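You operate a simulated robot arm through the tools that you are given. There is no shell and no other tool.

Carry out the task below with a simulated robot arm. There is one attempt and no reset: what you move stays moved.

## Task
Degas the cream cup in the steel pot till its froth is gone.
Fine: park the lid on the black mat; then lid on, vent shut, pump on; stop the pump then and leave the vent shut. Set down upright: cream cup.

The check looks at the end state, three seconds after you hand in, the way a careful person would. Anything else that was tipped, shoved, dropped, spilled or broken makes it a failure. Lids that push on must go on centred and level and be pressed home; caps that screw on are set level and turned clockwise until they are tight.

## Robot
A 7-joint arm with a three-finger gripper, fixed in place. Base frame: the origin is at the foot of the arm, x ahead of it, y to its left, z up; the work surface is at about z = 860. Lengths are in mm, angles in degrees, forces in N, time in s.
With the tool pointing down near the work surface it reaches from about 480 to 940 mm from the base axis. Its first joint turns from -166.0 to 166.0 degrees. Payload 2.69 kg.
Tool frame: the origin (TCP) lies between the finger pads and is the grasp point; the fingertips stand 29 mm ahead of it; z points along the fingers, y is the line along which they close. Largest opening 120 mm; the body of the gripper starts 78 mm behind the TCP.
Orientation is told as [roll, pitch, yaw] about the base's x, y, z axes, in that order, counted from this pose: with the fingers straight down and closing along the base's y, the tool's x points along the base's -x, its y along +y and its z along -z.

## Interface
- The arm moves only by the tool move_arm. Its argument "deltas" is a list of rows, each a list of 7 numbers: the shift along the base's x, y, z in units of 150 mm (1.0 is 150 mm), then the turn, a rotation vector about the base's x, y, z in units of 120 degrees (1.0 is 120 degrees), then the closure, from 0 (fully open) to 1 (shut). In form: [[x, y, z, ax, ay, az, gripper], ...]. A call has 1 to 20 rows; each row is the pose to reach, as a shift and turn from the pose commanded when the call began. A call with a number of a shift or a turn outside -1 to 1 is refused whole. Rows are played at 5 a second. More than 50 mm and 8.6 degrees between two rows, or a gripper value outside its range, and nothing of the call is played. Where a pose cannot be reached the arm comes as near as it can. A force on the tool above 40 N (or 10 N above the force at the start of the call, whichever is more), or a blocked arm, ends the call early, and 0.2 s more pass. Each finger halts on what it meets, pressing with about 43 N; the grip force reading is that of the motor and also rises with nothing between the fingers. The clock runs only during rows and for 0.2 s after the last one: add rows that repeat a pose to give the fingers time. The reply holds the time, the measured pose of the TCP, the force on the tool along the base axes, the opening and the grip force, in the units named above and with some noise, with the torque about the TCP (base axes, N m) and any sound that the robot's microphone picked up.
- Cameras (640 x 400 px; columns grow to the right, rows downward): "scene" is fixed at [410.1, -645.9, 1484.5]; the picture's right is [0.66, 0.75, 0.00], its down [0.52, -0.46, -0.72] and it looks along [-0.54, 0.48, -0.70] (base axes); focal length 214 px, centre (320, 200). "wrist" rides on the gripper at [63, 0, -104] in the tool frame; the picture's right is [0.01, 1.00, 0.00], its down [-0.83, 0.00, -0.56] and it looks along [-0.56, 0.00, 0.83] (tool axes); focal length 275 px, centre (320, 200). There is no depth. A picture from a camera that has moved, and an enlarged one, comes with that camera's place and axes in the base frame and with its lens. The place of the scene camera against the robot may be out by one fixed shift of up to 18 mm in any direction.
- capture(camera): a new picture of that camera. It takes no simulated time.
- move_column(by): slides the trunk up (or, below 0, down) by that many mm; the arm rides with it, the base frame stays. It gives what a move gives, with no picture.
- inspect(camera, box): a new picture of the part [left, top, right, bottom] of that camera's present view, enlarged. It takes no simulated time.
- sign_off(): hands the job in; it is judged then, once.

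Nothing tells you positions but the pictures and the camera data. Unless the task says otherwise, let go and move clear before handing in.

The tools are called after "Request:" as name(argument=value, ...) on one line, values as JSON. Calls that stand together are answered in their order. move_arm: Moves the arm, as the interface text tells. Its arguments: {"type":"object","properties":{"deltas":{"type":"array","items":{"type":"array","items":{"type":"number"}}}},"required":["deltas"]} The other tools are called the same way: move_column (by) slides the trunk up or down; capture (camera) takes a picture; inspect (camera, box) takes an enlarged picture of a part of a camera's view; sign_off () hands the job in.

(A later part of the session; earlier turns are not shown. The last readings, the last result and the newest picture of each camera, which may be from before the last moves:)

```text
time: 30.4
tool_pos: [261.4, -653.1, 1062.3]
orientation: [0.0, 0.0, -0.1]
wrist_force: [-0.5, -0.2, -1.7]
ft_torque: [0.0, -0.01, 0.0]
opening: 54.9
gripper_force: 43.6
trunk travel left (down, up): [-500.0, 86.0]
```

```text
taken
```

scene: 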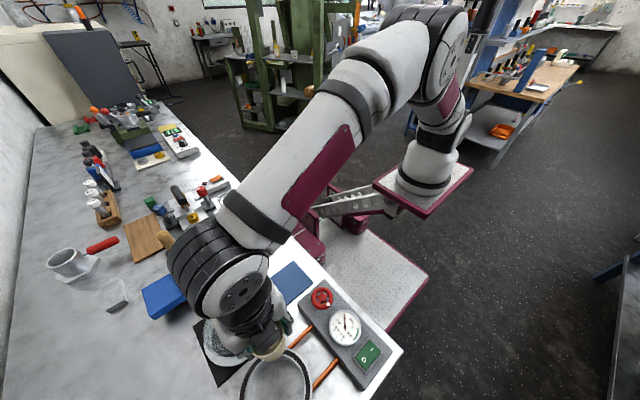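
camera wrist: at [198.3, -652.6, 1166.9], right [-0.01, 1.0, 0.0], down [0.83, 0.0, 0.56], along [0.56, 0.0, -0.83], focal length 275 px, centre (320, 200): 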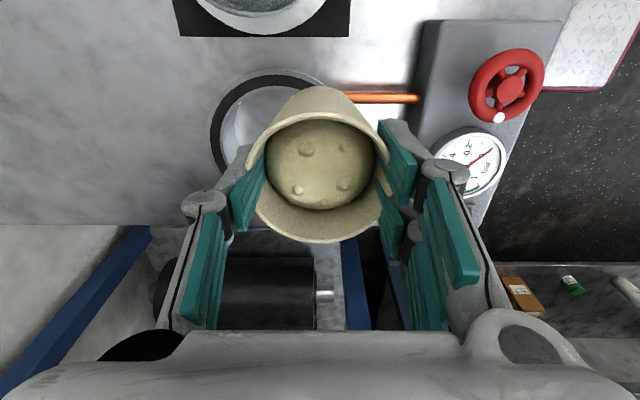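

Request:
move_arm(deltas=[[0.04, -0.03, 0, 0, 0, 0, 0.55], [0.12, -0.1, 0, 0, 0, 0, 0.55], [0.22, -0.18, 0, 0, 0, 0, 0.55], [0.3, -0.24, 0, 0, 0, 0, 0.55], [0.317, -0.255, 0, 0, 0, 0, 0.55], [0.317, -0.255, 0, 0, 0, 0, 0.55]])

Request:
capture(camera="wrist")

Request:
inspect(camera="scene", box=[180, 280, 380, 400])

```text
time: 31.8
tool_pos: [309.8, -690.9, 1063.6]
orientation: [0.1, 0.0, 0.0]
wrist_force: [-0.1, -0.8, -1.7]
ft_torque: [0.01, -0.02, 0.01]
opening: 54.9
gripper_force: 43.3
trunk travel left (down, up): [-500.0, 86.0]
```

```text
taken
camera wrist: at [246.2, -691.5, 1166.8], right [-0.01, 1.0, 0.0], down [0.83, 0.0, 0.56], along [0.56, 0.0, -0.83], focal length 275 px, centre (320, 200)
```

wrist: 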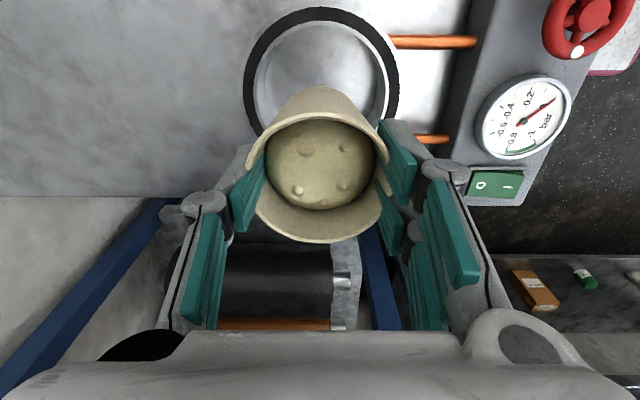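

```text
3.20 times, centred on (280, 340) of scene
camera zoom: at [410.1, -645.9, 1484.5], right [0.66, 0.75, 0.0], down [0.52, -0.46, -0.72], along [-0.54, 0.48, -0.7], focal length 686 px, centre (448, -248)
```

zoom: 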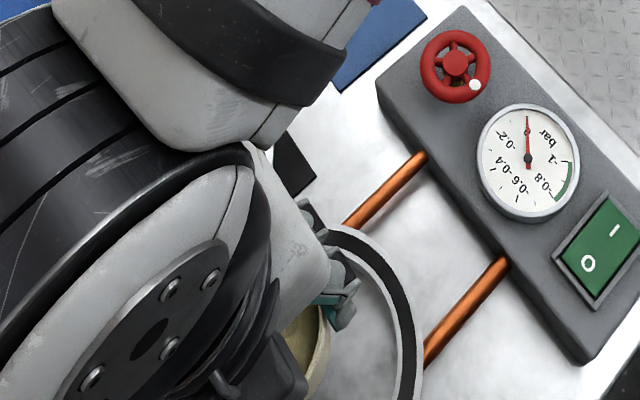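

The pot rim is centred under the cup at about (310, -691). I'll lower the cup, first quickly, then in small steps to find the floor.

Request:
move_arm(deltas=[[0, 0, -0.06, 0, 0, 0, 0.55], [0, 0, -0.18, 0, 0, 0, 0.55], [0, 0, -0.33, 0, 0, 0, 0.55], [0, 0, -0.48, 0, 0, 0, 0.55], [0, 0, -0.6, 0, 0, 0, 0.55], [0, 0, -0.68, 0, 0, 0, 0.55], [0, 0, -0.72, 0, 0, 0, 0.55], [0, 0, -0.72, 0, 0, 0, 0.55]])

Request:
capture(camera="wrist")

Request:
inspect(camera="scene", box=[180, 280, 380, 400])

```text
time: 33.6
tool_pos: [310.1, -691.0, 954.9]
orientation: [0.0, 0.1, 0.0]
wrist_force: [-0.8, -1.1, -2.2]
ft_torque: [0.03, -0.03, 0.0]
opening: 55.1
gripper_force: 42.6
trunk travel left (down, up): [-500.0, 86.0]
```

```text
taken
camera wrist: at [247.2, -691.8, 1059.2], right [-0.01, 1.0, 0.0], down [0.83, 0.0, 0.56], along [0.56, 0.0, -0.83], focal length 275 px, centre (320, 200)
```

wrist: 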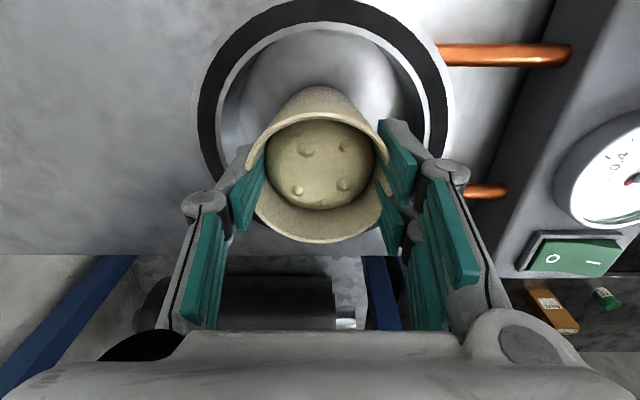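

```text
3.20 times, centred on (280, 340) of scene
camera zoom: at [410.1, -645.9, 1484.5], right [0.66, 0.75, 0.0], down [0.52, -0.46, -0.72], along [-0.54, 0.48, -0.7], focal length 686 px, centre (448, -248)
```

zoom: 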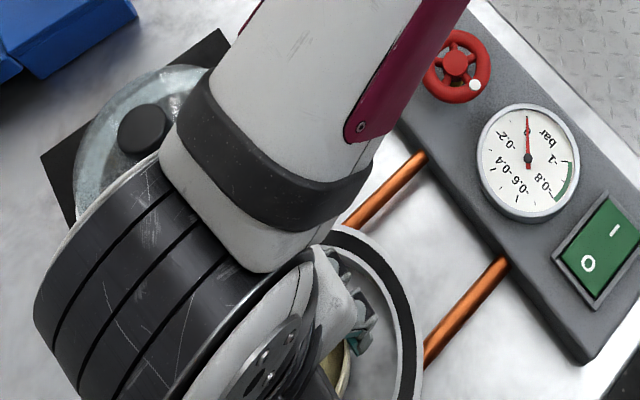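

Request:
move_arm(deltas=[[0, 0, -0.02, 0, 0, 0, 0.55], [0, 0, -0.05, 0, 0, 0, 0.55], [0, 0, -0.05, 0, 0, 0, 0.55]])

Request:
move_arm(deltas=[[0, 0, -0.01, 0, 0, 0, 0.55], [0, 0, -0.025, 0, 0, 0, 0.55], [0, 0, -0.025, 0, 0, 0, 0.55]])

```text
time: 34.4
tool_pos: [311.4, -691.4, 947.5]
orientation: [-0.1, 0.1, 0.0]
wrist_force: [-0.2, -0.2, -1.8]
ft_torque: [-0.02, -0.01, 0.02]
opening: 54.9
gripper_force: 43.0
trunk travel left (down, up): [-500.0, 86.0]
```

```text
time: 35.2
tool_pos: [310.3, -691.2, 943.3]
orientation: [0.0, 0.0, -0.1]
wrist_force: [0.3, 0.0, -1.6]
ft_torque: [-0.03, -0.04, 0.02]
opening: 55.2
gripper_force: 43.2
trunk travel left (down, up): [-500.0, 86.0]
```

Request:
move_arm(deltas=[[0, 0, -0.01, 0, 0, 0, 0.55], [0, 0, -0.02, 0, 0, 0, 0.55], [0, 0, -0.02, 0, 0, 0, 0.55]])

Request:
move_arm(deltas=[[0, 0, -0.01, 0, 0, 0, 0.55], [0, 0, -0.015, 0, 0, 0, 0.55], [0, 0, -0.015, 0, 0, 0, 0.55]])

```text
time: 36.0
tool_pos: [309.8, -691.4, 943.3]
orientation: [-0.2, -0.2, 0.0]
wrist_force: [-0.4, 4.7, 22.4]
ft_torque: [0.05, 0.18, 0.0]
opening: 55.1
gripper_force: 42.5
trunk travel left (down, up): [-500.0, 86.0]
```

```text
time: 36.8
tool_pos: [309.4, -687.8, 932.5]
orientation: [0.5, 0.0, 0.0]
wrist_force: [-0.4, 0.9, -1.6]
ft_torque: [0.01, 0.02, -0.03]
opening: 55.4
gripper_force: 1.3
trunk travel left (down, up): [-500.0, 86.0]
```

Contact came at TCP z of about 943, then the tool dropped about 10 mm and the grip reading fell. I must look before doing anything else.

Request:
capture(camera="wrist")

Request:
inspect(camera="wrist", box=[200, 40, 440, 260])

Request:
inspect(camera="scene", box=[200, 300, 360, 400])

```text
taken
camera wrist: at [246.1, -689.7, 1036.9], right [-0.01, 1.0, 0.01], down [0.83, 0.0, 0.55], along [0.55, 0.01, -0.83], focal length 275 px, centre (320, 200)
```

wrist: 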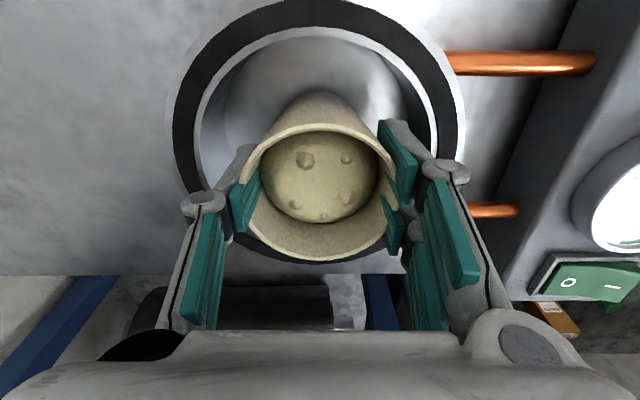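

```text
1.82 times, centred on (320, 150) of wrist
camera zoom: at [246.1, -689.7, 1036.9], right [-0.01, 1.0, 0.01], down [0.83, 0.0, 0.55], along [0.55, 0.01, -0.83], focal length 500 px, centre (320, 291)
```

zoom: 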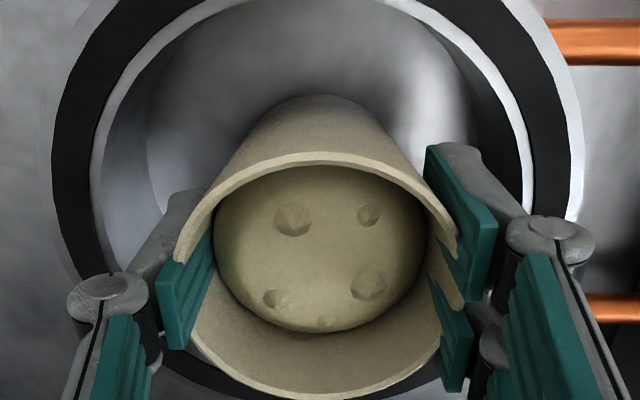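

```text
4.00 times, centred on (280, 350) of scene
camera zoom: at [410.1, -645.9, 1484.5], right [0.66, 0.75, 0.0], down [0.52, -0.46, -0.72], along [-0.54, 0.48, -0.7], focal length 858 px, centre (480, -400)
```

zoom: 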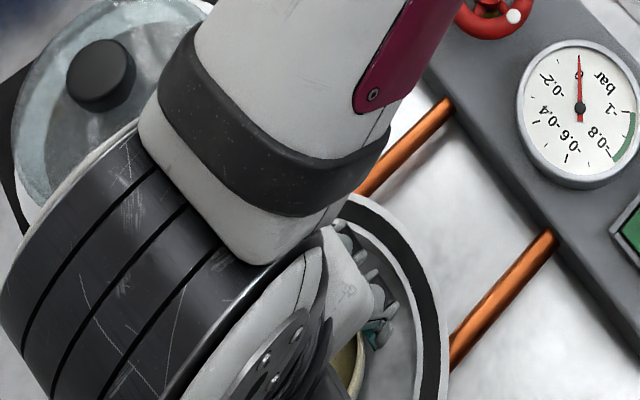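

The cup looks upright inside the pot and the fingers have slid down it a little. I'll let it settle without moving, then read the state.

Request:
move_arm(deltas=[[0, 0, 0, 0, 0, 0, 0.54], [0, 0, 0, 0, 0, 0, 0.54]])

Request:
inspect(camera="wrist", box=[200, 40, 440, 260])

```text
time: 37.4
tool_pos: [310.4, -690.9, 937.7]
orientation: [0.1, 0.0, 0.0]
wrist_force: [0.1, -0.8, -1.0]
ft_torque: [-0.01, -0.03, -0.02]
opening: 55.7
gripper_force: 0.4
trunk travel left (down, up): [-500.0, 86.0]
```

```text
1.82 times, centred on (320, 150) of wrist
camera zoom: at [246.3, -691.2, 1042.0], right [-0.01, 1.0, 0.0], down [0.83, 0.0, 0.56], along [0.56, 0.0, -0.83], focal length 500 px, centre (320, 291)
```

zoom: 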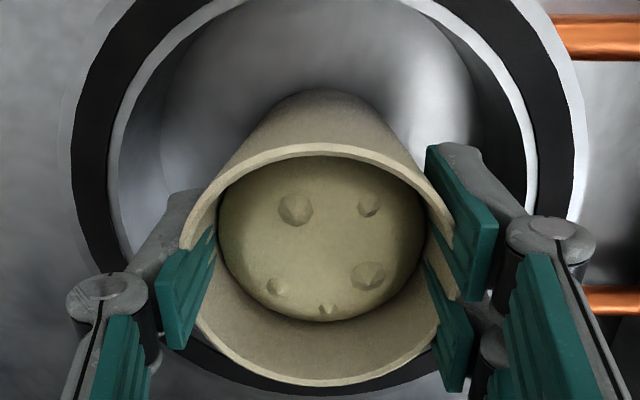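

The grip is nearly zero and the cup stands by itself in the pot. I'll open the fingers gently to about 84 mm and look.

Request:
move_arm(deltas=[[0, 0, 0, 0, 0, 0, 0.5], [0, 0, 0, 0, 0, 0, 0.44], [0, 0, 0, 0, 0, 0, 0.38], [0, 0, 0, 0, 0, 0, 0.32], [0, 0, 0, 0, 0, 0, 0.3], [0, 0, 0, 0, 0, 0, 0.3]])

Request:
inspect(camera="wrist", box=[200, 40, 440, 260])

```text
time: 38.8
tool_pos: [309.0, -691.9, 938.2]
orientation: [-0.1, -0.1, 0.0]
wrist_force: [0.0, -0.6, 0.3]
ft_torque: [0.04, 0.02, -0.04]
opening: 83.9
gripper_force: 0.0
trunk travel left (down, up): [-500.0, 86.0]
```

```text
1.82 times, centred on (320, 150) of wrist
camera zoom: at [246.3, -691.4, 1042.5], right [-0.01, 1.0, 0.0], down [0.83, 0.0, 0.56], along [0.56, 0.0, -0.83], focal length 500 px, centre (320, 291)
```

zoom: 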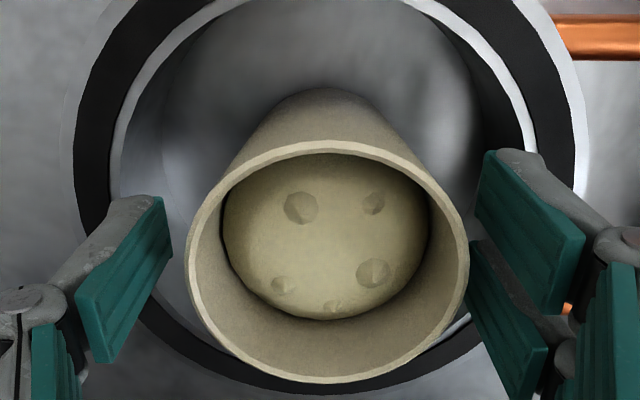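

The cup is standing free inside the pot. I'll rise straight up.

Request:
move_arm(deltas=[[0, 0, 0.05, 0, 0, 0, 0.3], [0, 0, 0.2, 0, 0, 0, 0.3], [0, 0, 0.45, 0, 0, 0, 0.3], [0, 0, 0.75, 0, 0, 0, 0.3], [0, 0, 1.0, 0, 0, 0, 0.3], [0, 0, 1.0, 0, 0, 0, 0.3]])

Request:
capture(camera="wrist")

Request:
inspect(camera="wrist", box=[220, 20, 420, 200])

```text
time: 40.2
tool_pos: [308.3, -691.4, 1087.9]
orientation: [-0.1, -0.1, -0.1]
wrist_force: [0.8, -0.8, -0.2]
ft_torque: [0.05, 0.02, -0.01]
opening: 84.1
gripper_force: 0.1
trunk travel left (down, up): [-500.0, 86.0]
```

```text
taken
camera wrist: at [245.5, -691.8, 1192.7], right [-0.01, 1.0, 0.0], down [0.83, 0.0, 0.56], along [0.56, 0.0, -0.83], focal length 275 px, centre (320, 200)
```

wrist: 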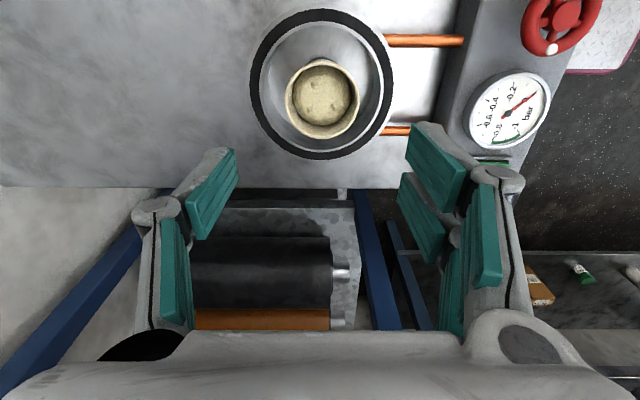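

```text
2.22 times, centred on (320, 110) of wrist
camera zoom: at [245.5, -691.8, 1192.7], right [-0.01, 1.0, 0.0], down [0.83, 0.0, 0.56], along [0.56, 0.0, -0.83], focal length 612 px, centre (320, 400)
```

zoom: 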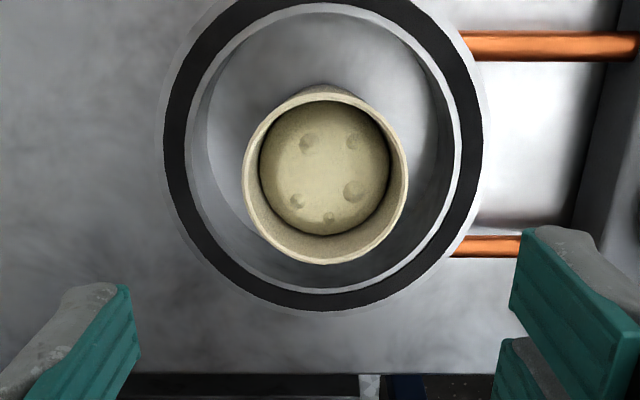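

The cup stands upright near the pot's centre. Next I'll go back over the lid's knob.

Request:
move_arm(deltas=[[-0.2, -0.02, 0, 0, 0, 0, 0.4], [-0.5, -0.05, 0, 0, 0, 0, 0.4], [-0.8, -0.07, 0, 0, 0, 0, 0.4], [-0.95, -0.09, 0, 0, 0, 0, 0.4], [-0.95, -0.09, 0, 0, 0, 0, 0.4]])

Request:
move_arm(deltas=[[-0.1, 0, 0, 0, 0, 0, 0.4], [-0.2, 0, -0.1, 0, 0, 0, 0.4], [-0.2, 0, -0.3, 0, 0, 0, 0.4], [-0.2, 0, -0.4, 0, 0, 0, 0.4], [-0.2, 0, -0.4, 0, 0, 0, 0.4]])

Request:
capture(camera="wrist")

Request:
capture(camera="scene")

```text
time: 41.4
tool_pos: [166.0, -705.3, 1089.5]
orientation: [0.0, 0.1, 0.0]
wrist_force: [0.2, 0.0, 0.1]
ft_torque: [0.02, -0.04, 0.01]
opening: 71.9
gripper_force: 0.0
trunk travel left (down, up): [-500.0, 86.0]
```

```text
time: 42.6
tool_pos: [137.6, -706.0, 1028.0]
orientation: [0.0, 0.0, 0.1]
wrist_force: [-0.3, -0.4, -0.1]
ft_torque: [0.03, -0.03, -0.02]
opening: 72.0
gripper_force: 0.1
trunk travel left (down, up): [-500.0, 86.0]
```

```text
taken
camera wrist: at [72.5, -706.0, 1132.7], right [-0.01, 1.0, 0.0], down [0.83, 0.0, 0.56], along [0.56, 0.0, -0.83], focal length 275 px, centre (320, 200)
```

wrist: 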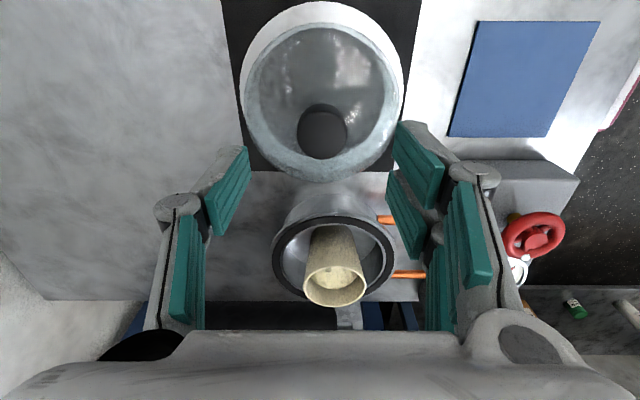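

```text
taken
```

scene: 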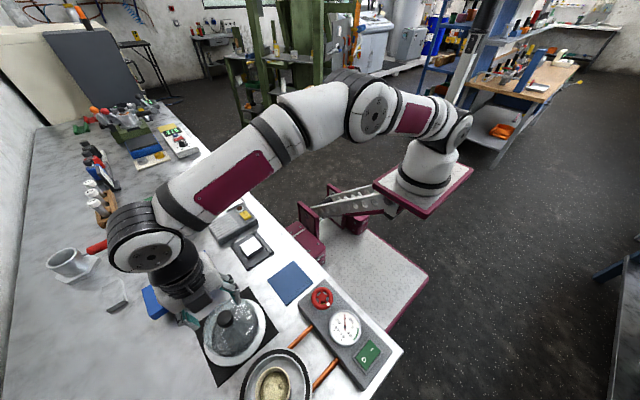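

The knob is at about (135.5, -705). I'll descend and grip it as before.

Request:
move_arm(deltas=[[0, 0.007, -0.15, 0, 0, 0, 0.4], [0, 0.007, -0.3, 0, 0, 0, 0.4], [0, 0.007, -0.4, 0, 0, 0, 0.4], [0, 0.007, -0.4, 0, 0, 0, 0.4]])

Request:
move_arm(deltas=[[0, 0, 0, 0, 0, 0, 0.65], [0, 0, 0, 0, 0, 0, 0.85], [0, 0, 0, 0, 0, 0, 0.85], [0, 0, 0, 0, 0, 0, 0.85]])

Request:
capture(camera="wrist")

```text
time: 43.6
tool_pos: [136.6, -703.5, 969.3]
orientation: [0.0, -0.1, 0.1]
wrist_force: [-0.6, 0.1, -0.2]
ft_torque: [-0.01, -0.01, -0.01]
opening: 72.0
gripper_force: 0.1
trunk travel left (down, up): [-500.0, 86.0]
```

```text
time: 44.6
tool_pos: [136.7, -703.0, 968.9]
orientation: [0.0, 0.0, 0.0]
wrist_force: [-0.9, -1.1, -0.3]
ft_torque: [-0.03, 0.01, -0.04]
opening: 32.8
gripper_force: 43.3
trunk travel left (down, up): [-500.0, 86.0]
```

```text
taken
camera wrist: at [73.2, -704.2, 1073.9], right [-0.01, 1.0, 0.0], down [0.83, 0.0, 0.56], along [0.56, 0.0, -0.83], focal length 275 px, centre (320, 200)
```

wrist: 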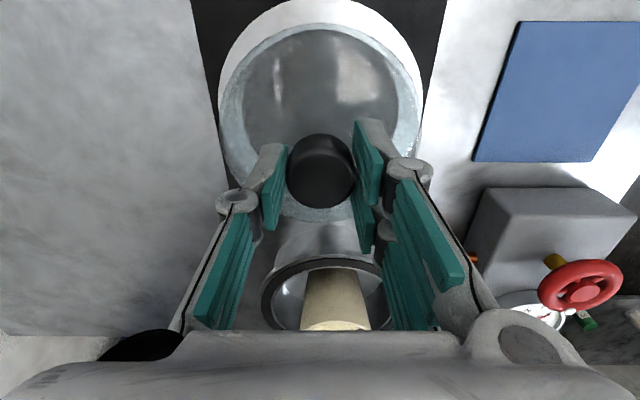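

The knob is gripped again. I'll lift the lid off the mat and carry it high to the pot.

Request:
move_arm(deltas=[[0, 0, 0.05, 0, 0, 0, 0.85], [0, 0, 0.2, 0, 0, 0, 0.85], [0, 0, 0.45, 0, 0, 0, 0.85], [0, 0, 0.7, 0, 0, 0, 0.85], [0, 0, 1.0, 0, 0, 0, 0.85], [0, 0, 1.0, 0, 0, 0, 0.85]])

Request:
capture(camera="wrist")

```text
time: 46.0
tool_pos: [135.8, -704.0, 1119.7]
orientation: [0.0, 0.1, 0.0]
wrist_force: [-0.3, 0.4, -2.9]
ft_torque: [0.02, -0.01, 0.01]
opening: 32.4
gripper_force: 43.1
trunk travel left (down, up): [-500.0, 86.0]
```

```text
taken
camera wrist: at [72.8, -704.6, 1223.6], right [-0.01, 1.0, 0.0], down [0.83, 0.0, 0.56], along [0.56, 0.0, -0.83], focal length 275 px, centre (320, 200)
```

wrist: 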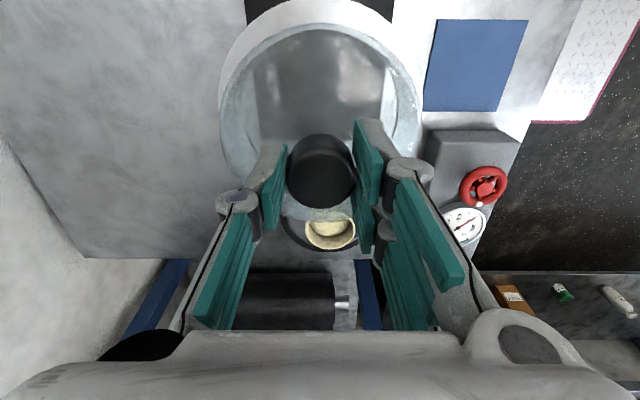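

Request:
move_arm(deltas=[[0.1, 0.01, 0, 0, 0, 0, 0.85], [0.3, 0.03, 0, 0, 0, 0, 0.85], [0.55, 0.05, 0, 0, 0, 0, 0.85], [0.8, 0.07, 0, 0, 0, 0, 0.85], [0.9, 0.086, 0, 0, 0, 0, 0.85], [0.9, 0.086, 0, 0, 0, 0, 0.85]])

Request:
move_arm(deltas=[[0.1, 0, 0, 0, 0, 0, 0.85], [0.2, 0, 0, 0, 0, 0, 0.85], [0.25, 0, 0, 0, 0, 0, 0.85], [0.25, 0, 0, 0, 0, 0, 0.85], [0.25, 0, 0, 0, 0, 0, 0.85]])

Request:
capture(camera="wrist")

Request:
capture(camera="scene")

```text
time: 47.4
tool_pos: [272.2, -691.2, 1117.6]
orientation: [0.0, 0.1, -0.1]
wrist_force: [0.2, -0.7, -3.3]
ft_torque: [-0.02, -0.04, 0.01]
opening: 32.6
gripper_force: 43.2
trunk travel left (down, up): [-500.0, 86.0]
```

```text
time: 48.6
tool_pos: [309.2, -692.0, 1118.0]
orientation: [0.0, 0.0, 0.0]
wrist_force: [-0.1, -0.1, -3.7]
ft_torque: [0.0, 0.01, 0.01]
opening: 32.4
gripper_force: 42.8
trunk travel left (down, up): [-500.0, 86.0]
```

```text
taken
camera wrist: at [246.1, -691.6, 1222.6], right [-0.01, 1.0, 0.0], down [0.83, 0.0, 0.56], along [0.56, 0.0, -0.83], focal length 275 px, centre (320, 200)
```

wrist: 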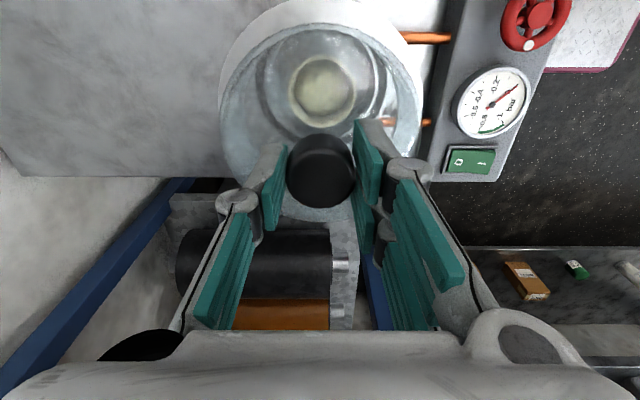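

```text
taken
```

scene: 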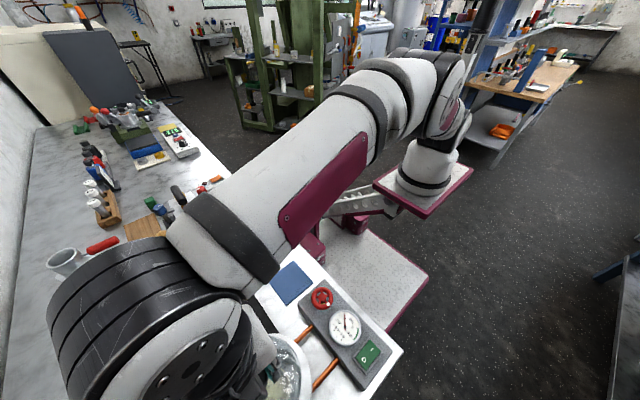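

The cup and froth show through the glass. I'll lower the lid to just above the rim and check how well it lines up.

Request:
move_arm(deltas=[[0, 0, -0.1, 0, 0, 0, 0.85], [0, 0.002, -0.3, 0, 0, 0, 0.85], [0, 0.002, -0.48, 0, 0, 0, 0.85], [0, 0.002, -0.58, 0, 0, 0, 0.85], [0, 0.002, -0.58, 0, 0, 0, 0.85]])

Request:
inspect(camera="wrist", box=[180, 0, 460, 240])

Request:
inspect(camera="scene", box=[240, 320, 360, 400])

```text
time: 49.8
tool_pos: [309.0, -690.3, 1031.0]
orientation: [0.0, 0.1, 0.1]
wrist_force: [0.1, 0.3, -3.6]
ft_torque: [0.01, 0.0, 0.04]
opening: 32.5
gripper_force: 42.8
trunk travel left (down, up): [-500.0, 86.0]
```

```text
1.67 times, centred on (320, 120) of wrist
camera zoom: at [246.0, -690.6, 1135.6], right [-0.01, 1.0, 0.0], down [0.83, 0.0, 0.56], along [0.56, 0.0, -0.83], focal length 459 px, centre (320, 333)
```

zoom: 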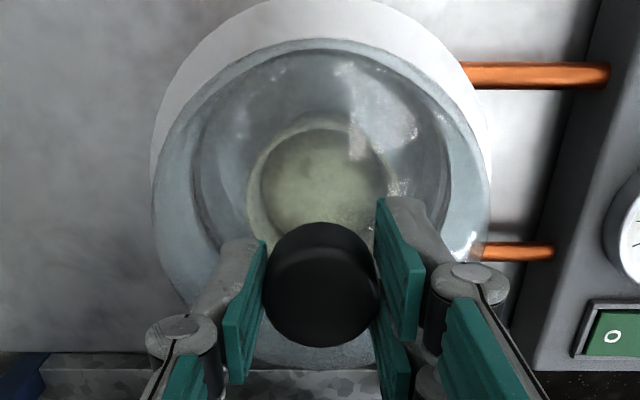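

```text
5.00 times, centred on (300, 360) of scene
camera zoom: at [410.1, -645.9, 1484.5], right [0.66, 0.75, 0.0], down [0.52, -0.46, -0.72], along [-0.54, 0.48, -0.7], focal length 1072 px, centre (420, -600)
```

zoom: 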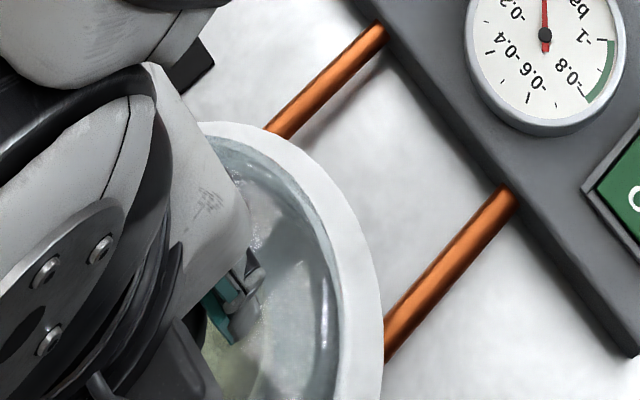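

The lid ring sits evenly over the pot. I'll lower the last bit in small steps.

Request:
move_arm(deltas=[[0, -0.003, -0.03, 0, 0, 0, 0.85], [0, -0.003, -0.06, 0, 0, 0, 0.85], [0, -0.003, -0.06, 0, 0, 0, 0.85]])

Request:
move_arm(deltas=[[0, 0, -0.01, 0, 0, 0, 0.85], [0, 0, -0.02, 0, 0, 0, 0.85], [0, 0, -0.02, 0, 0, 0, 0.85]])

```text
time: 50.6
tool_pos: [308.9, -691.1, 1020.7]
orientation: [-0.1, 0.0, 0.0]
wrist_force: [0.4, -0.3, -2.6]
ft_torque: [-0.02, -0.01, 0.04]
opening: 32.4
gripper_force: 42.7
trunk travel left (down, up): [-500.0, 86.0]
```

```text
time: 51.4
tool_pos: [309.5, -690.7, 1018.9]
orientation: [0.0, 0.0, 0.0]
wrist_force: [1.0, 0.3, -2.9]
ft_torque: [0.0, 0.0, 0.0]
opening: 32.8
gripper_force: 42.9
trunk travel left (down, up): [-500.0, 86.0]
```

Request:
move_arm(deltas=[[0, 0, -0.01, 0, 0, 0, 0.85], [0, 0, -0.015, 0, 0, 0, 0.85], [0, 0, -0.015, 0, 0, 0, 0.85]])

Request:
inspect(camera="scene", box=[240, 320, 360, 400])

```text
time: 52.2
tool_pos: [309.6, -690.6, 1017.0]
orientation: [0.0, 0.1, 0.0]
wrist_force: [0.4, -0.5, -3.8]
ft_torque: [0.01, -0.02, 0.01]
opening: 32.1
gripper_force: 43.1
trunk travel left (down, up): [-500.0, 86.0]
```

```text
5.00 times, centred on (300, 360) of scene
camera zoom: at [410.1, -645.9, 1484.5], right [0.66, 0.75, 0.0], down [0.52, -0.46, -0.72], along [-0.54, 0.48, -0.7], focal length 1072 px, centre (420, -600)
```

zoom: 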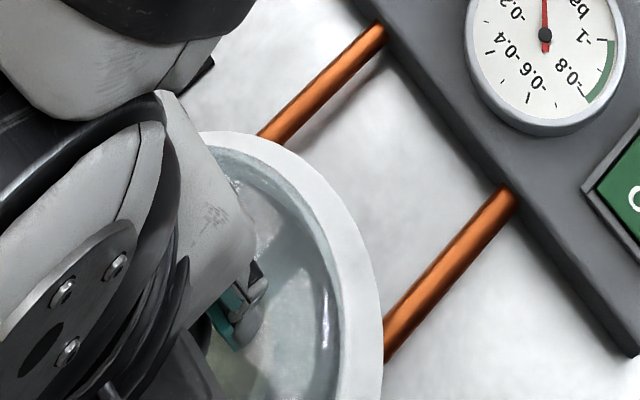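

Request:
move_arm(deltas=[[0, 0, -0.01, 0, 0, 0, 0.85], [0, 0, -0.015, 0, 0, 0, 0.85], [0, 0, -0.015, 0, 0, 0, 0.85]])

Request:
move_arm(deltas=[[0, 0, -0.01, 0, 0, 0, 0.85], [0, 0, -0.015, 0, 0, 0, 0.85], [0, 0, -0.015, 0, 0, 0, 0.85]])

```text
time: 53.0
tool_pos: [309.5, -689.9, 1016.2]
orientation: [-0.2, 0.0, 0.1]
wrist_force: [2.0, 2.2, 14.3]
ft_torque: [0.21, 0.63, -0.07]
opening: 32.6
gripper_force: 43.0
trunk travel left (down, up): [-500.0, 86.0]
```

```text
time: 53.8
tool_pos: [308.8, -690.3, 1015.0]
orientation: [-0.2, -0.1, 0.0]
wrist_force: [5.6, 1.4, 29.6]
ft_torque: [0.02, -0.26, -0.06]
opening: 32.3
gripper_force: 42.6
trunk travel left (down, up): [-500.0, 86.0]
```

The lid is seated with about 30 N on it. I'll ease off, open the fingers, rise and check that it's level and centred.

Request:
move_arm(deltas=[[0, 0, 0.01, 0, 0, 0, 0.85], [0, 0, 0.02, 0, 0, 0, 0.85], [0, 0, 0.02, 0, 0, 0, 0.85]])

Request:
move_arm(deltas=[[0, 0, 0, 0, 0, 0, 0.68], [0, 0, 0, 0, 0, 0, 0.6], [0, 0, 0, 0, 0, 0, 0.45], [0, 0, 0, 0, 0, 0, 0.4], [0, 0, 0.1, 0, 0, 0, 0.4], [0, 0, 0.3, 0, 0, 0, 0.4], [0, 0, 0.55, 0, 0, 0, 0.4], [0, 0, 0.55, 0, 0, 0, 0.4]])

Request:
capture(camera="wrist")

Request:
inspect(camera="wrist", box=[210, 0, 430, 190])

```text
time: 54.6
tool_pos: [309.9, -689.8, 1014.1]
orientation: [0.0, 0.0, 0.0]
wrist_force: [3.2, -2.6, 7.2]
ft_torque: [-0.18, -0.67, -0.08]
opening: 32.2
gripper_force: 42.9
trunk travel left (down, up): [-500.0, 86.0]
```

```text
time: 56.4
tool_pos: [308.6, -691.6, 1097.6]
orientation: [-0.1, 0.0, 0.1]
wrist_force: [0.7, -0.2, 0.0]
ft_torque: [0.01, 0.02, -0.03]
opening: 71.9
gripper_force: 0.1
trunk travel left (down, up): [-500.0, 86.0]
```

```text
taken
camera wrist: at [245.9, -691.5, 1202.2], right [-0.01, 1.0, 0.0], down [0.83, 0.0, 0.56], along [0.56, 0.0, -0.83], focal length 275 px, centre (320, 200)
```

wrist: 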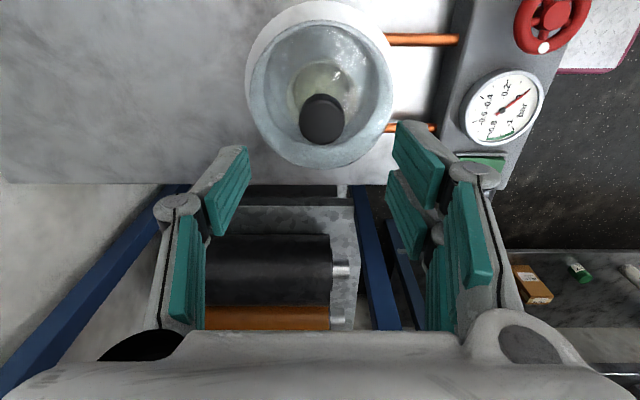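

```text
2.11 times, centred on (320, 95) of wrist
camera zoom: at [245.9, -691.5, 1202.2], right [-0.01, 1.0, 0.0], down [0.83, 0.0, 0.56], along [0.56, 0.0, -0.83], focal length 580 px, centre (320, 421)
```

zoom: 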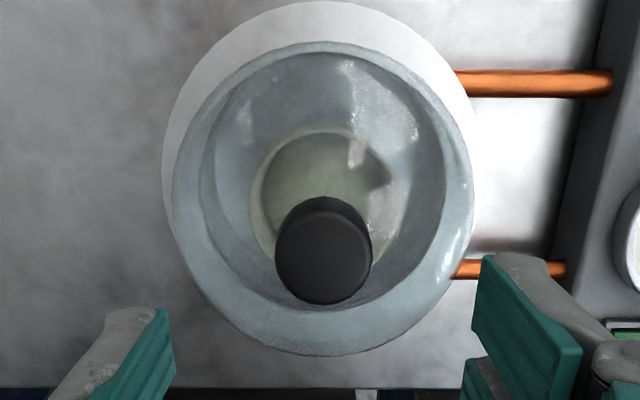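

The lid is centred, with the knob at about (310, -691), and the cup shows beneath it. I'll close the fingers and press straight down on the knob so the lid is fully home.

Request:
move_arm(deltas=[[0.007, 0.004, 0, 0, 0, 0, 0.7], [0.007, 0.004, -0.1, 0, 0, 0, 1.0], [0.007, 0.004, -0.2, 0, 0, 0, 1.0], [0.007, 0.004, -0.3, 0, 0, 0, 1.0], [0.007, 0.004, -0.36, 0, 0, 0, 1.0], [0.007, 0.004, -0.36, 0, 0, 0, 1.0]])

Request:
capture(camera="wrist")

```text
time: 57.8
tool_pos: [313.0, -689.9, 1043.4]
orientation: [0.0, 0.0, 0.0]
wrist_force: [0.3, -0.2, 0.2]
ft_torque: [0.0, 0.01, 0.01]
opening: 0.1
gripper_force: 29.1
trunk travel left (down, up): [-500.0, 86.0]
```

```text
taken
camera wrist: at [248.8, -690.5, 1148.2], right [-0.01, 1.0, 0.0], down [0.83, 0.0, 0.56], along [0.56, 0.0, -0.83], focal length 275 px, centre (320, 200)
```

wrist: 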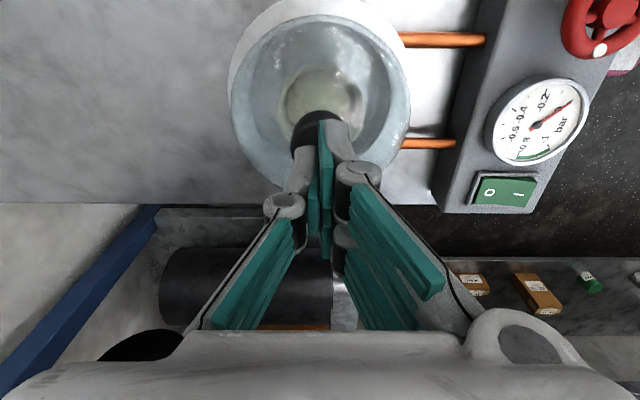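

Request:
move_arm(deltas=[[-0.013, -0.005, -0.02, 0, 0, 0, 1.0], [-0.013, -0.005, -0.035, 0, 0, 0, 1.0], [-0.013, -0.005, -0.045, 0, 0, 0, 1.0], [-0.013, -0.005, -0.045, 0, 0, 0, 1.0]])

Request:
move_arm(deltas=[[0, 0, -0.01, 0, 0, 0, 1.0], [0, 0, -0.02, 0, 0, 0, 1.0], [0, 0, -0.02, 0, 0, 0, 1.0]])

```text
time: 58.8
tool_pos: [308.2, -691.7, 1037.6]
orientation: [0.1, 0.0, 0.0]
wrist_force: [0.2, 0.2, -0.7]
ft_torque: [-0.02, 0.02, 0.02]
opening: 0.0
gripper_force: 28.8
trunk travel left (down, up): [-500.0, 86.0]
```

```text
time: 59.6
tool_pos: [309.6, -690.8, 1035.3]
orientation: [0.0, 0.0, 0.0]
wrist_force: [0.3, 0.5, -0.4]
ft_torque: [0.03, 0.0, 0.01]
opening: 0.1
gripper_force: 28.9
trunk travel left (down, up): [-500.0, 86.0]
```

Request:
move_arm(deltas=[[0, 0, -0.01, 0, 0, 0, 1.0], [0, 0, -0.02, 0, 0, 0, 1.0], [0, 0, -0.02, 0, 0, 0, 1.0]])

Request:
inspect(camera="wrist", box=[250, 50, 400, 230])

```text
time: 60.4
tool_pos: [309.0, -691.2, 1034.6]
orientation: [-0.3, -0.1, 0.2]
wrist_force: [1.6, 7.0, 28.4]
ft_torque: [0.24, -0.01, -0.03]
opening: 6.0
gripper_force: 28.6
trunk travel left (down, up): [-500.0, 86.0]
```

```text
2.22 times, centred on (325, 140) of wrist
camera zoom: at [245.7, -691.2, 1139.0], right [-0.01, 1.0, 0.0], down [0.83, 0.01, 0.56], along [0.56, 0.0, -0.83], focal length 612 px, centre (309, 333)
```

zoom: 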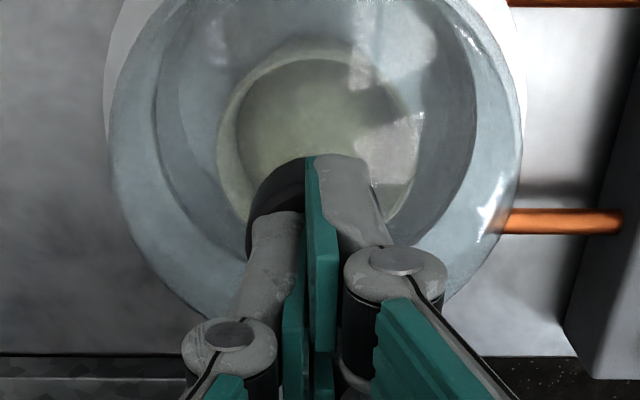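

About 28 N is pressing on the knob. I'll press slightly more and then retreat.

Request:
move_arm(deltas=[[0, 0, -0.006, 0, 0, 0, 1.0], [0, 0, -0.006, 0, 0, 0, 1.0]])

Request:
move_arm(deltas=[[0, 0, 0.03, 0, 0, 0, 1.0], [0, 0, 0.15, 0, 0, 0, 1.0], [0, 0, 0.35, 0, 0, 0, 0.9], [0, 0, 0.6, 0, 0, 0, 0.9], [0, 0, 0.6, 0, 0, 0, 0.9]])

Request:
inspect(camera="wrist", box=[210, 0, 430, 190])

```text
time: 60.9
tool_pos: [309.5, -692.2, 1034.4]
orientation: [-0.3, -0.1, 0.0]
wrist_force: [-1.3, 1.4, 10.3]
ft_torque: [0.12, 0.04, -0.02]
opening: 6.1
gripper_force: 28.9
trunk travel left (down, up): [-500.0, 86.0]
stopped in row 2: the force on the tool passed its limit at 41 N (the readings are from after the stop); the commanded pose is now the measured one
```

```text
time: 62.1
tool_pos: [309.2, -693.8, 1125.1]
orientation: [-0.2, -0.1, 0.1]
wrist_force: [0.2, -0.3, 0.7]
ft_torque: [-0.02, -0.03, 0.01]
opening: 12.2
gripper_force: 0.0
trunk travel left (down, up): [-500.0, 86.0]
```

```text
2.11 times, centred on (320, 95) of wrist
camera zoom: at [246.0, -693.6, 1228.7], right [-0.01, 1.0, 0.0], down [0.83, 0.01, 0.56], along [0.56, 0.0, -0.83], focal length 580 px, centre (320, 421)
```

zoom: 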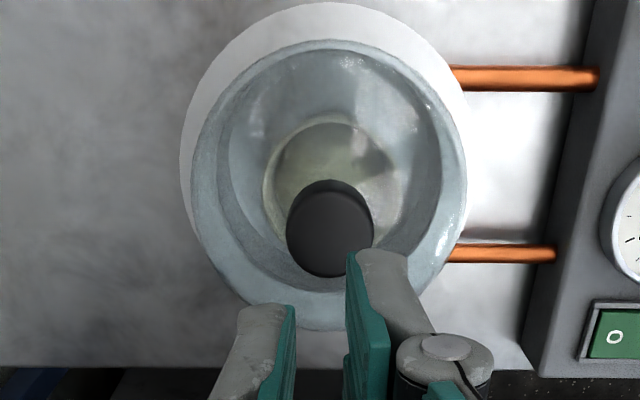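

The lid is pressed home with about 41 N at the peak. Next is the vent wheel, so I'll move over towards the control box for a close look.

Request:
move_arm(deltas=[[-0.1, 0.25, 0, 0, 0, 0, 0.8], [-0.25, 0.5, 0, 0, 0, 0, 0.6], [-0.4, 0.75, 0, 0, 0, 0, 0.5], [-0.55, 1.0, 0, 0.0015, 0.001, 0, 0.4], [-0.55, 1.0, 0, 0.0015, 0.001, 0, 0.4]])

Request:
move_arm(deltas=[[-0.05, 0.2, 0, 0, 0, 0, 0.4], [-0.05, 0.25, 0, 0, 0, 0, 0.4], [-0.05, 0.25, 0, 0, 0, 0, 0.4]])

Request:
capture(camera="wrist")

Request:
inspect(camera="wrist", box=[250, 60, 410, 210])

Request:
inspect(camera="scene", box=[240, 270, 400, 390])

```text
time: 63.3
tool_pos: [223.8, -542.7, 1119.8]
orientation: [-0.1, 0.0, 0.2]
wrist_force: [-0.3, 0.0, 0.2]
ft_torque: [-0.01, 0.05, 0.0]
opening: 72.0
gripper_force: 0.0
trunk travel left (down, up): [-500.0, 86.0]
```

```text
time: 64.1
tool_pos: [217.5, -504.5, 1121.4]
orientation: [-0.1, 0.0, 0.1]
wrist_force: [0.2, -1.0, -0.3]
ft_torque: [-0.04, 0.02, -0.01]
opening: 72.0
gripper_force: 0.0
trunk travel left (down, up): [-500.0, 86.0]
```

```text
taken
camera wrist: at [154.5, -505.4, 1225.6], right [-0.01, 1.0, 0.0], down [0.83, 0.01, 0.56], along [0.56, 0.0, -0.83], focal length 275 px, centre (320, 200)
```

wrist: 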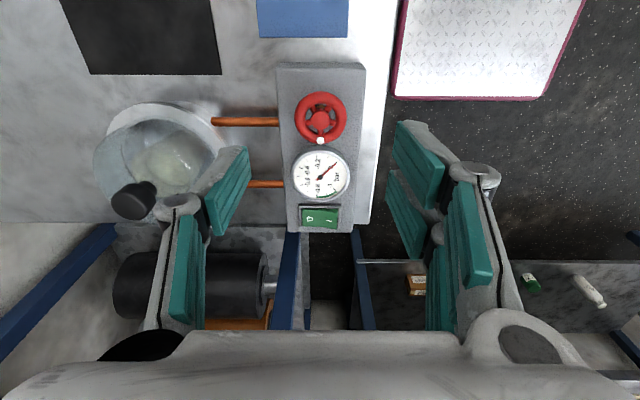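

```text
2.67 times, centred on (330, 135) of wrist
camera zoom: at [154.5, -505.4, 1225.6], right [-0.01, 1.0, 0.0], down [0.83, 0.01, 0.56], along [0.56, 0.0, -0.83], focal length 734 px, centre (293, 373)
```

zoom: 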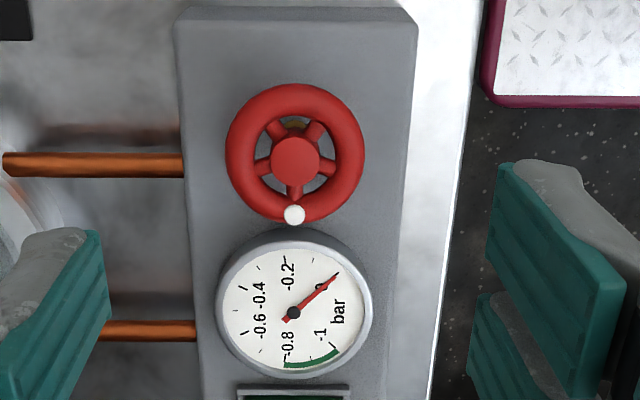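

```text
3.33 times, centred on (320, 330) of scene
camera zoom: at [410.1, -645.9, 1484.5], right [0.66, 0.75, 0.0], down [0.52, -0.46, -0.72], along [-0.54, 0.48, -0.7], focal length 715 px, centre (320, -233)
```

zoom: 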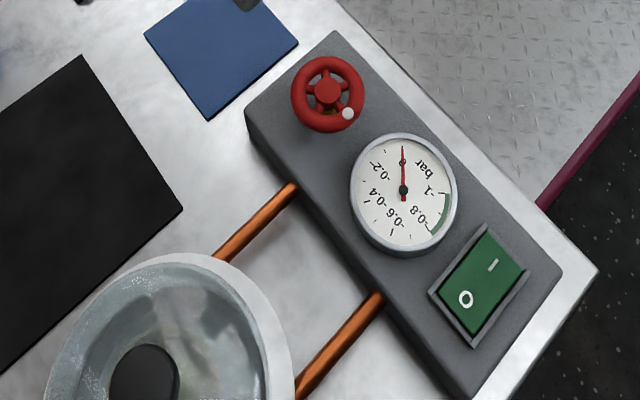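

The gauge reads 0. The vent wheel is at about (244, -506, 937), roughly 55 mm across, with its white dot facing the gauge. I'll come down above it and check alignment.

Request:
move_arm(deltas=[[0.09, 0, -0.2, 0, 0, 0, 0.35], [0.18, -0.005, -0.45, 0, 0, 0, 0.35], [0.18, -0.005, -0.7, 0, 0, 0, 0.35], [0.18, -0.005, -0.81, 0, 0, 0, 0.35], [0.18, -0.005, -0.81, 0, 0, 0, 0.35]])

Request:
capture(camera="wrist")

Request:
inspect(camera="scene", box=[250, 260, 390, 360])

```text
time: 65.3
tool_pos: [244.8, -505.7, 1000.2]
orientation: [-0.2, 0.0, 0.2]
wrist_force: [-0.4, 0.3, 0.1]
ft_torque: [0.02, -0.04, 0.02]
opening: 78.1
gripper_force: 0.0
trunk travel left (down, up): [-500.0, 86.0]
```

```text
taken
camera wrist: at [183.1, -506.0, 1105.2], right [-0.01, 1.0, 0.0], down [0.83, 0.01, 0.56], along [0.56, 0.0, -0.83], focal length 275 px, centre (320, 200)
```

wrist: 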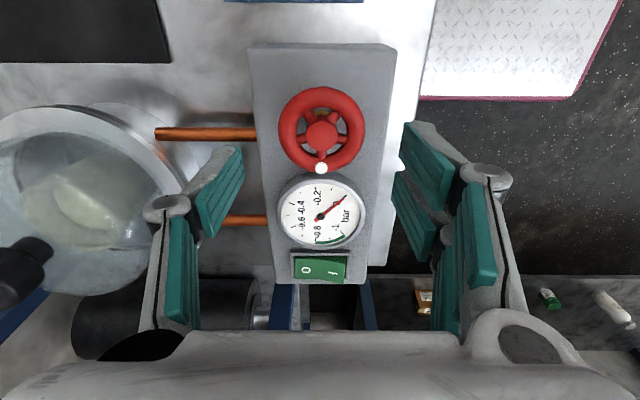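

```text
4.00 times, centred on (320, 310) of scene
camera zoom: at [410.1, -645.9, 1484.5], right [0.66, 0.75, 0.0], down [0.52, -0.46, -0.72], along [-0.54, 0.48, -0.7], focal length 858 px, centre (320, -240)
```

zoom: 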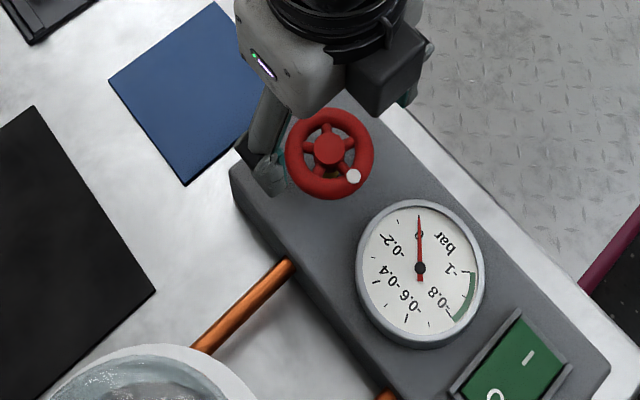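

The wheel lies between the open fingers. I'll descend to wheel height.

Request:
move_arm(deltas=[[-0.007, 0.001, -0.15, 0, 0, 0, 0.35], [-0.007, 0.001, -0.3, 0, 0, 0, 0.38], [-0.007, 0.001, -0.4, 0, 0, 0, 0.4], [-0.007, 0.001, -0.4, 0, 0, 0, 0.4]])

Request:
capture(camera="wrist")

Request:
inspect(camera="scene", box=[250, 260, 390, 360])

```text
time: 66.3
tool_pos: [247.4, -505.8, 941.8]
orientation: [0.0, 0.0, 0.1]
wrist_force: [-0.5, 0.2, 1.0]
ft_torque: [0.03, 0.02, 0.04]
opening: 72.1
gripper_force: 0.1
trunk travel left (down, up): [-500.0, 86.0]
```

```text
taken
camera wrist: at [183.6, -505.9, 1045.9], right [-0.01, 1.0, 0.0], down [0.83, 0.01, 0.56], along [0.56, 0.0, -0.83], focal length 275 px, centre (320, 200)
```

wrist: 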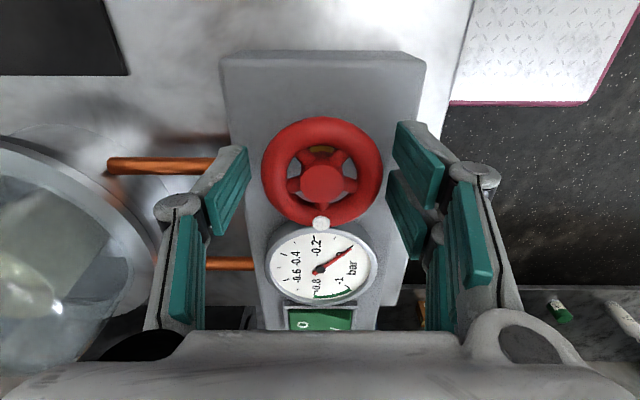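

```text
4.00 times, centred on (320, 310) of scene
camera zoom: at [410.1, -645.9, 1484.5], right [0.66, 0.75, 0.0], down [0.52, -0.46, -0.72], along [-0.54, 0.48, -0.7], focal length 858 px, centre (320, -240)
```

zoom: 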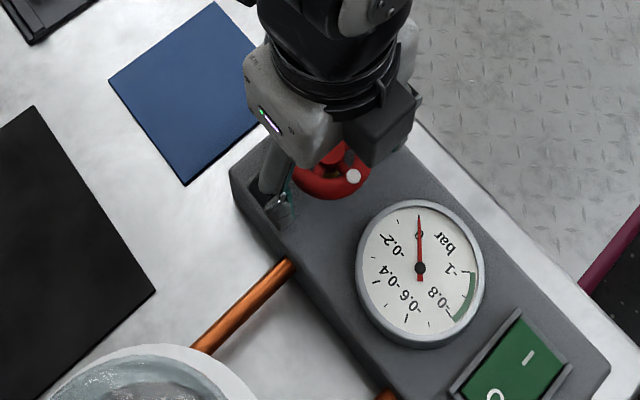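

Request:
move_arm(deltas=[[-0.02, 0.003, -0.02, 0, 0, 0, 0.4], [-0.02, 0.003, -0.02, 0, 0, 0, 0.5], [-0.02, 0.003, -0.02, 0, 0, 0, 0.55], [-0.02, 0.003, -0.02, 0, 0, 0, 0.65], [-0.02, 0.003, -0.02, 0, 0, 0, 0.65], [-0.02, 0.003, -0.02, 0, 0, 0, 0.65]])

Request:
capture(camera="wrist")

```text
time: 67.7
tool_pos: [243.6, -505.9, 938.9]
orientation: [-0.1, 0.1, 0.0]
wrist_force: [-0.6, -2.1, 0.1]
ft_torque: [-0.07, -0.1, -0.04]
opening: 54.6
gripper_force: 45.0
trunk travel left (down, up): [-500.0, 86.0]
```

```text
taken
camera wrist: at [180.4, -505.3, 1043.5], right [-0.01, 1.0, 0.0], down [0.83, 0.01, 0.56], along [0.56, 0.0, -0.83], focal length 275 px, centre (320, 200)
```

wrist: 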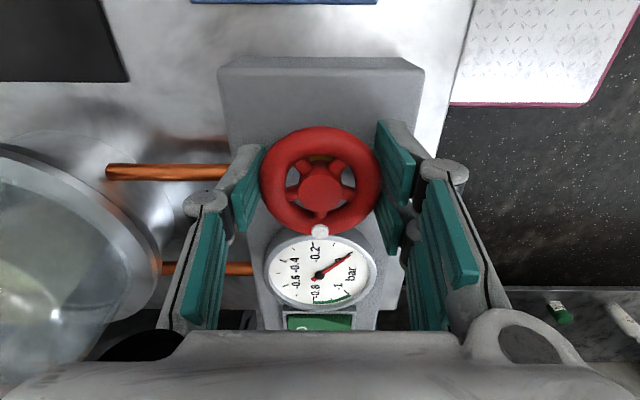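

The wheel is gripped at 54.6 mm. I'll turn it clockwise seen from above, in small steps, and watch the torque.

Request:
move_arm(deltas=[[0, 0, 0, 0, 0, -0.04, 0.65], [0, 0, 0, 0, 0, -0.08, 0.65], [0, 0, 0, 0, 0, -0.125, 0.65], [0, 0, 0, 0, 0, -0.125, 0.65]])

Request:
capture(camera="wrist")

Request:
inspect(camera="scene", box=[250, 260, 390, 360])

```text
time: 68.7
tool_pos: [243.3, -504.8, 939.8]
orientation: [-0.1, 0.0, -15.0]
wrist_force: [4.3, 2.3, 5.5]
ft_torque: [-0.03, -0.41, -0.05]
opening: 54.2
gripper_force: 44.7
trunk travel left (down, up): [-500.0, 86.0]
```

```text
taken
camera wrist: at [182.5, -488.6, 1043.5], right [0.25, 0.97, 0.0], down [0.8, -0.21, 0.56], along [0.54, -0.14, -0.83], focal length 275 px, centre (320, 200)
```

wrist: 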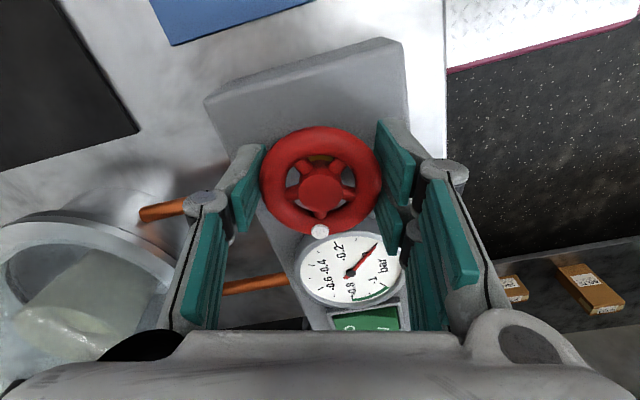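

```text
4.00 times, centred on (320, 310) of scene
camera zoom: at [410.1, -645.9, 1484.5], right [0.66, 0.75, 0.0], down [0.52, -0.46, -0.72], along [-0.54, 0.48, -0.7], focal length 858 px, centre (320, -240)
```

zoom: 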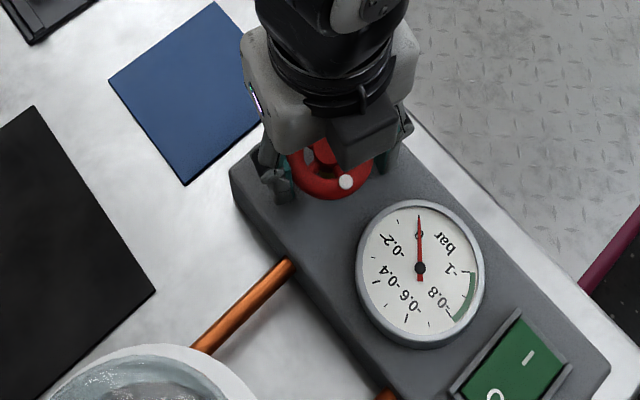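

The wheel turns with the grip at almost no torque, so it wasn't shut. I'll keep turning clockwise.

Request:
move_arm(deltas=[[0, 0, 0, 0, 0, -0.06, 0.65], [0, 0, 0, 0, 0, -0.12, 0.65], [0, 0, 0, 0, 0, -0.18, 0.65], [0, 0, 0, 0, 0, -0.24, 0.65], [0, 0, 0, 0, 0, -0.3, 0.65], [0, 0, 0, 0, 0, -0.3, 0.65]])

Request:
capture(camera="wrist")

```text
time: 70.1
tool_pos: [244.0, -504.9, 937.5]
orientation: [0.0, 0.0, -51.0]
wrist_force: [18.5, 16.4, 23.1]
ft_torque: [0.4, -0.39, 0.01]
opening: 54.3
gripper_force: 45.3
trunk travel left (down, up): [-500.0, 86.0]
```

```text
taken
camera wrist: at [204.0, -455.0, 1043.3], right [0.77, 0.63, 0.0], down [0.53, -0.64, 0.56], along [0.35, -0.43, -0.83], focal length 275 px, centre (320, 200)
```

wrist: 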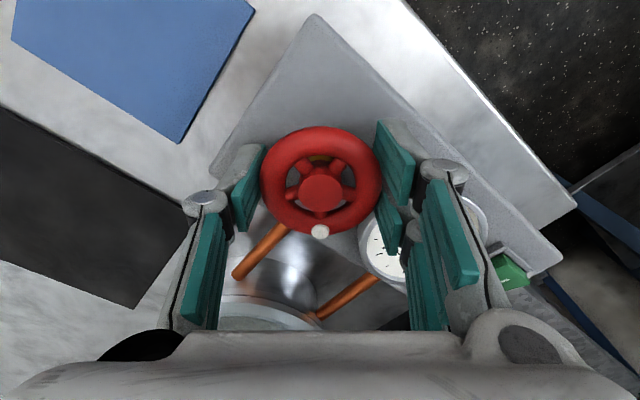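

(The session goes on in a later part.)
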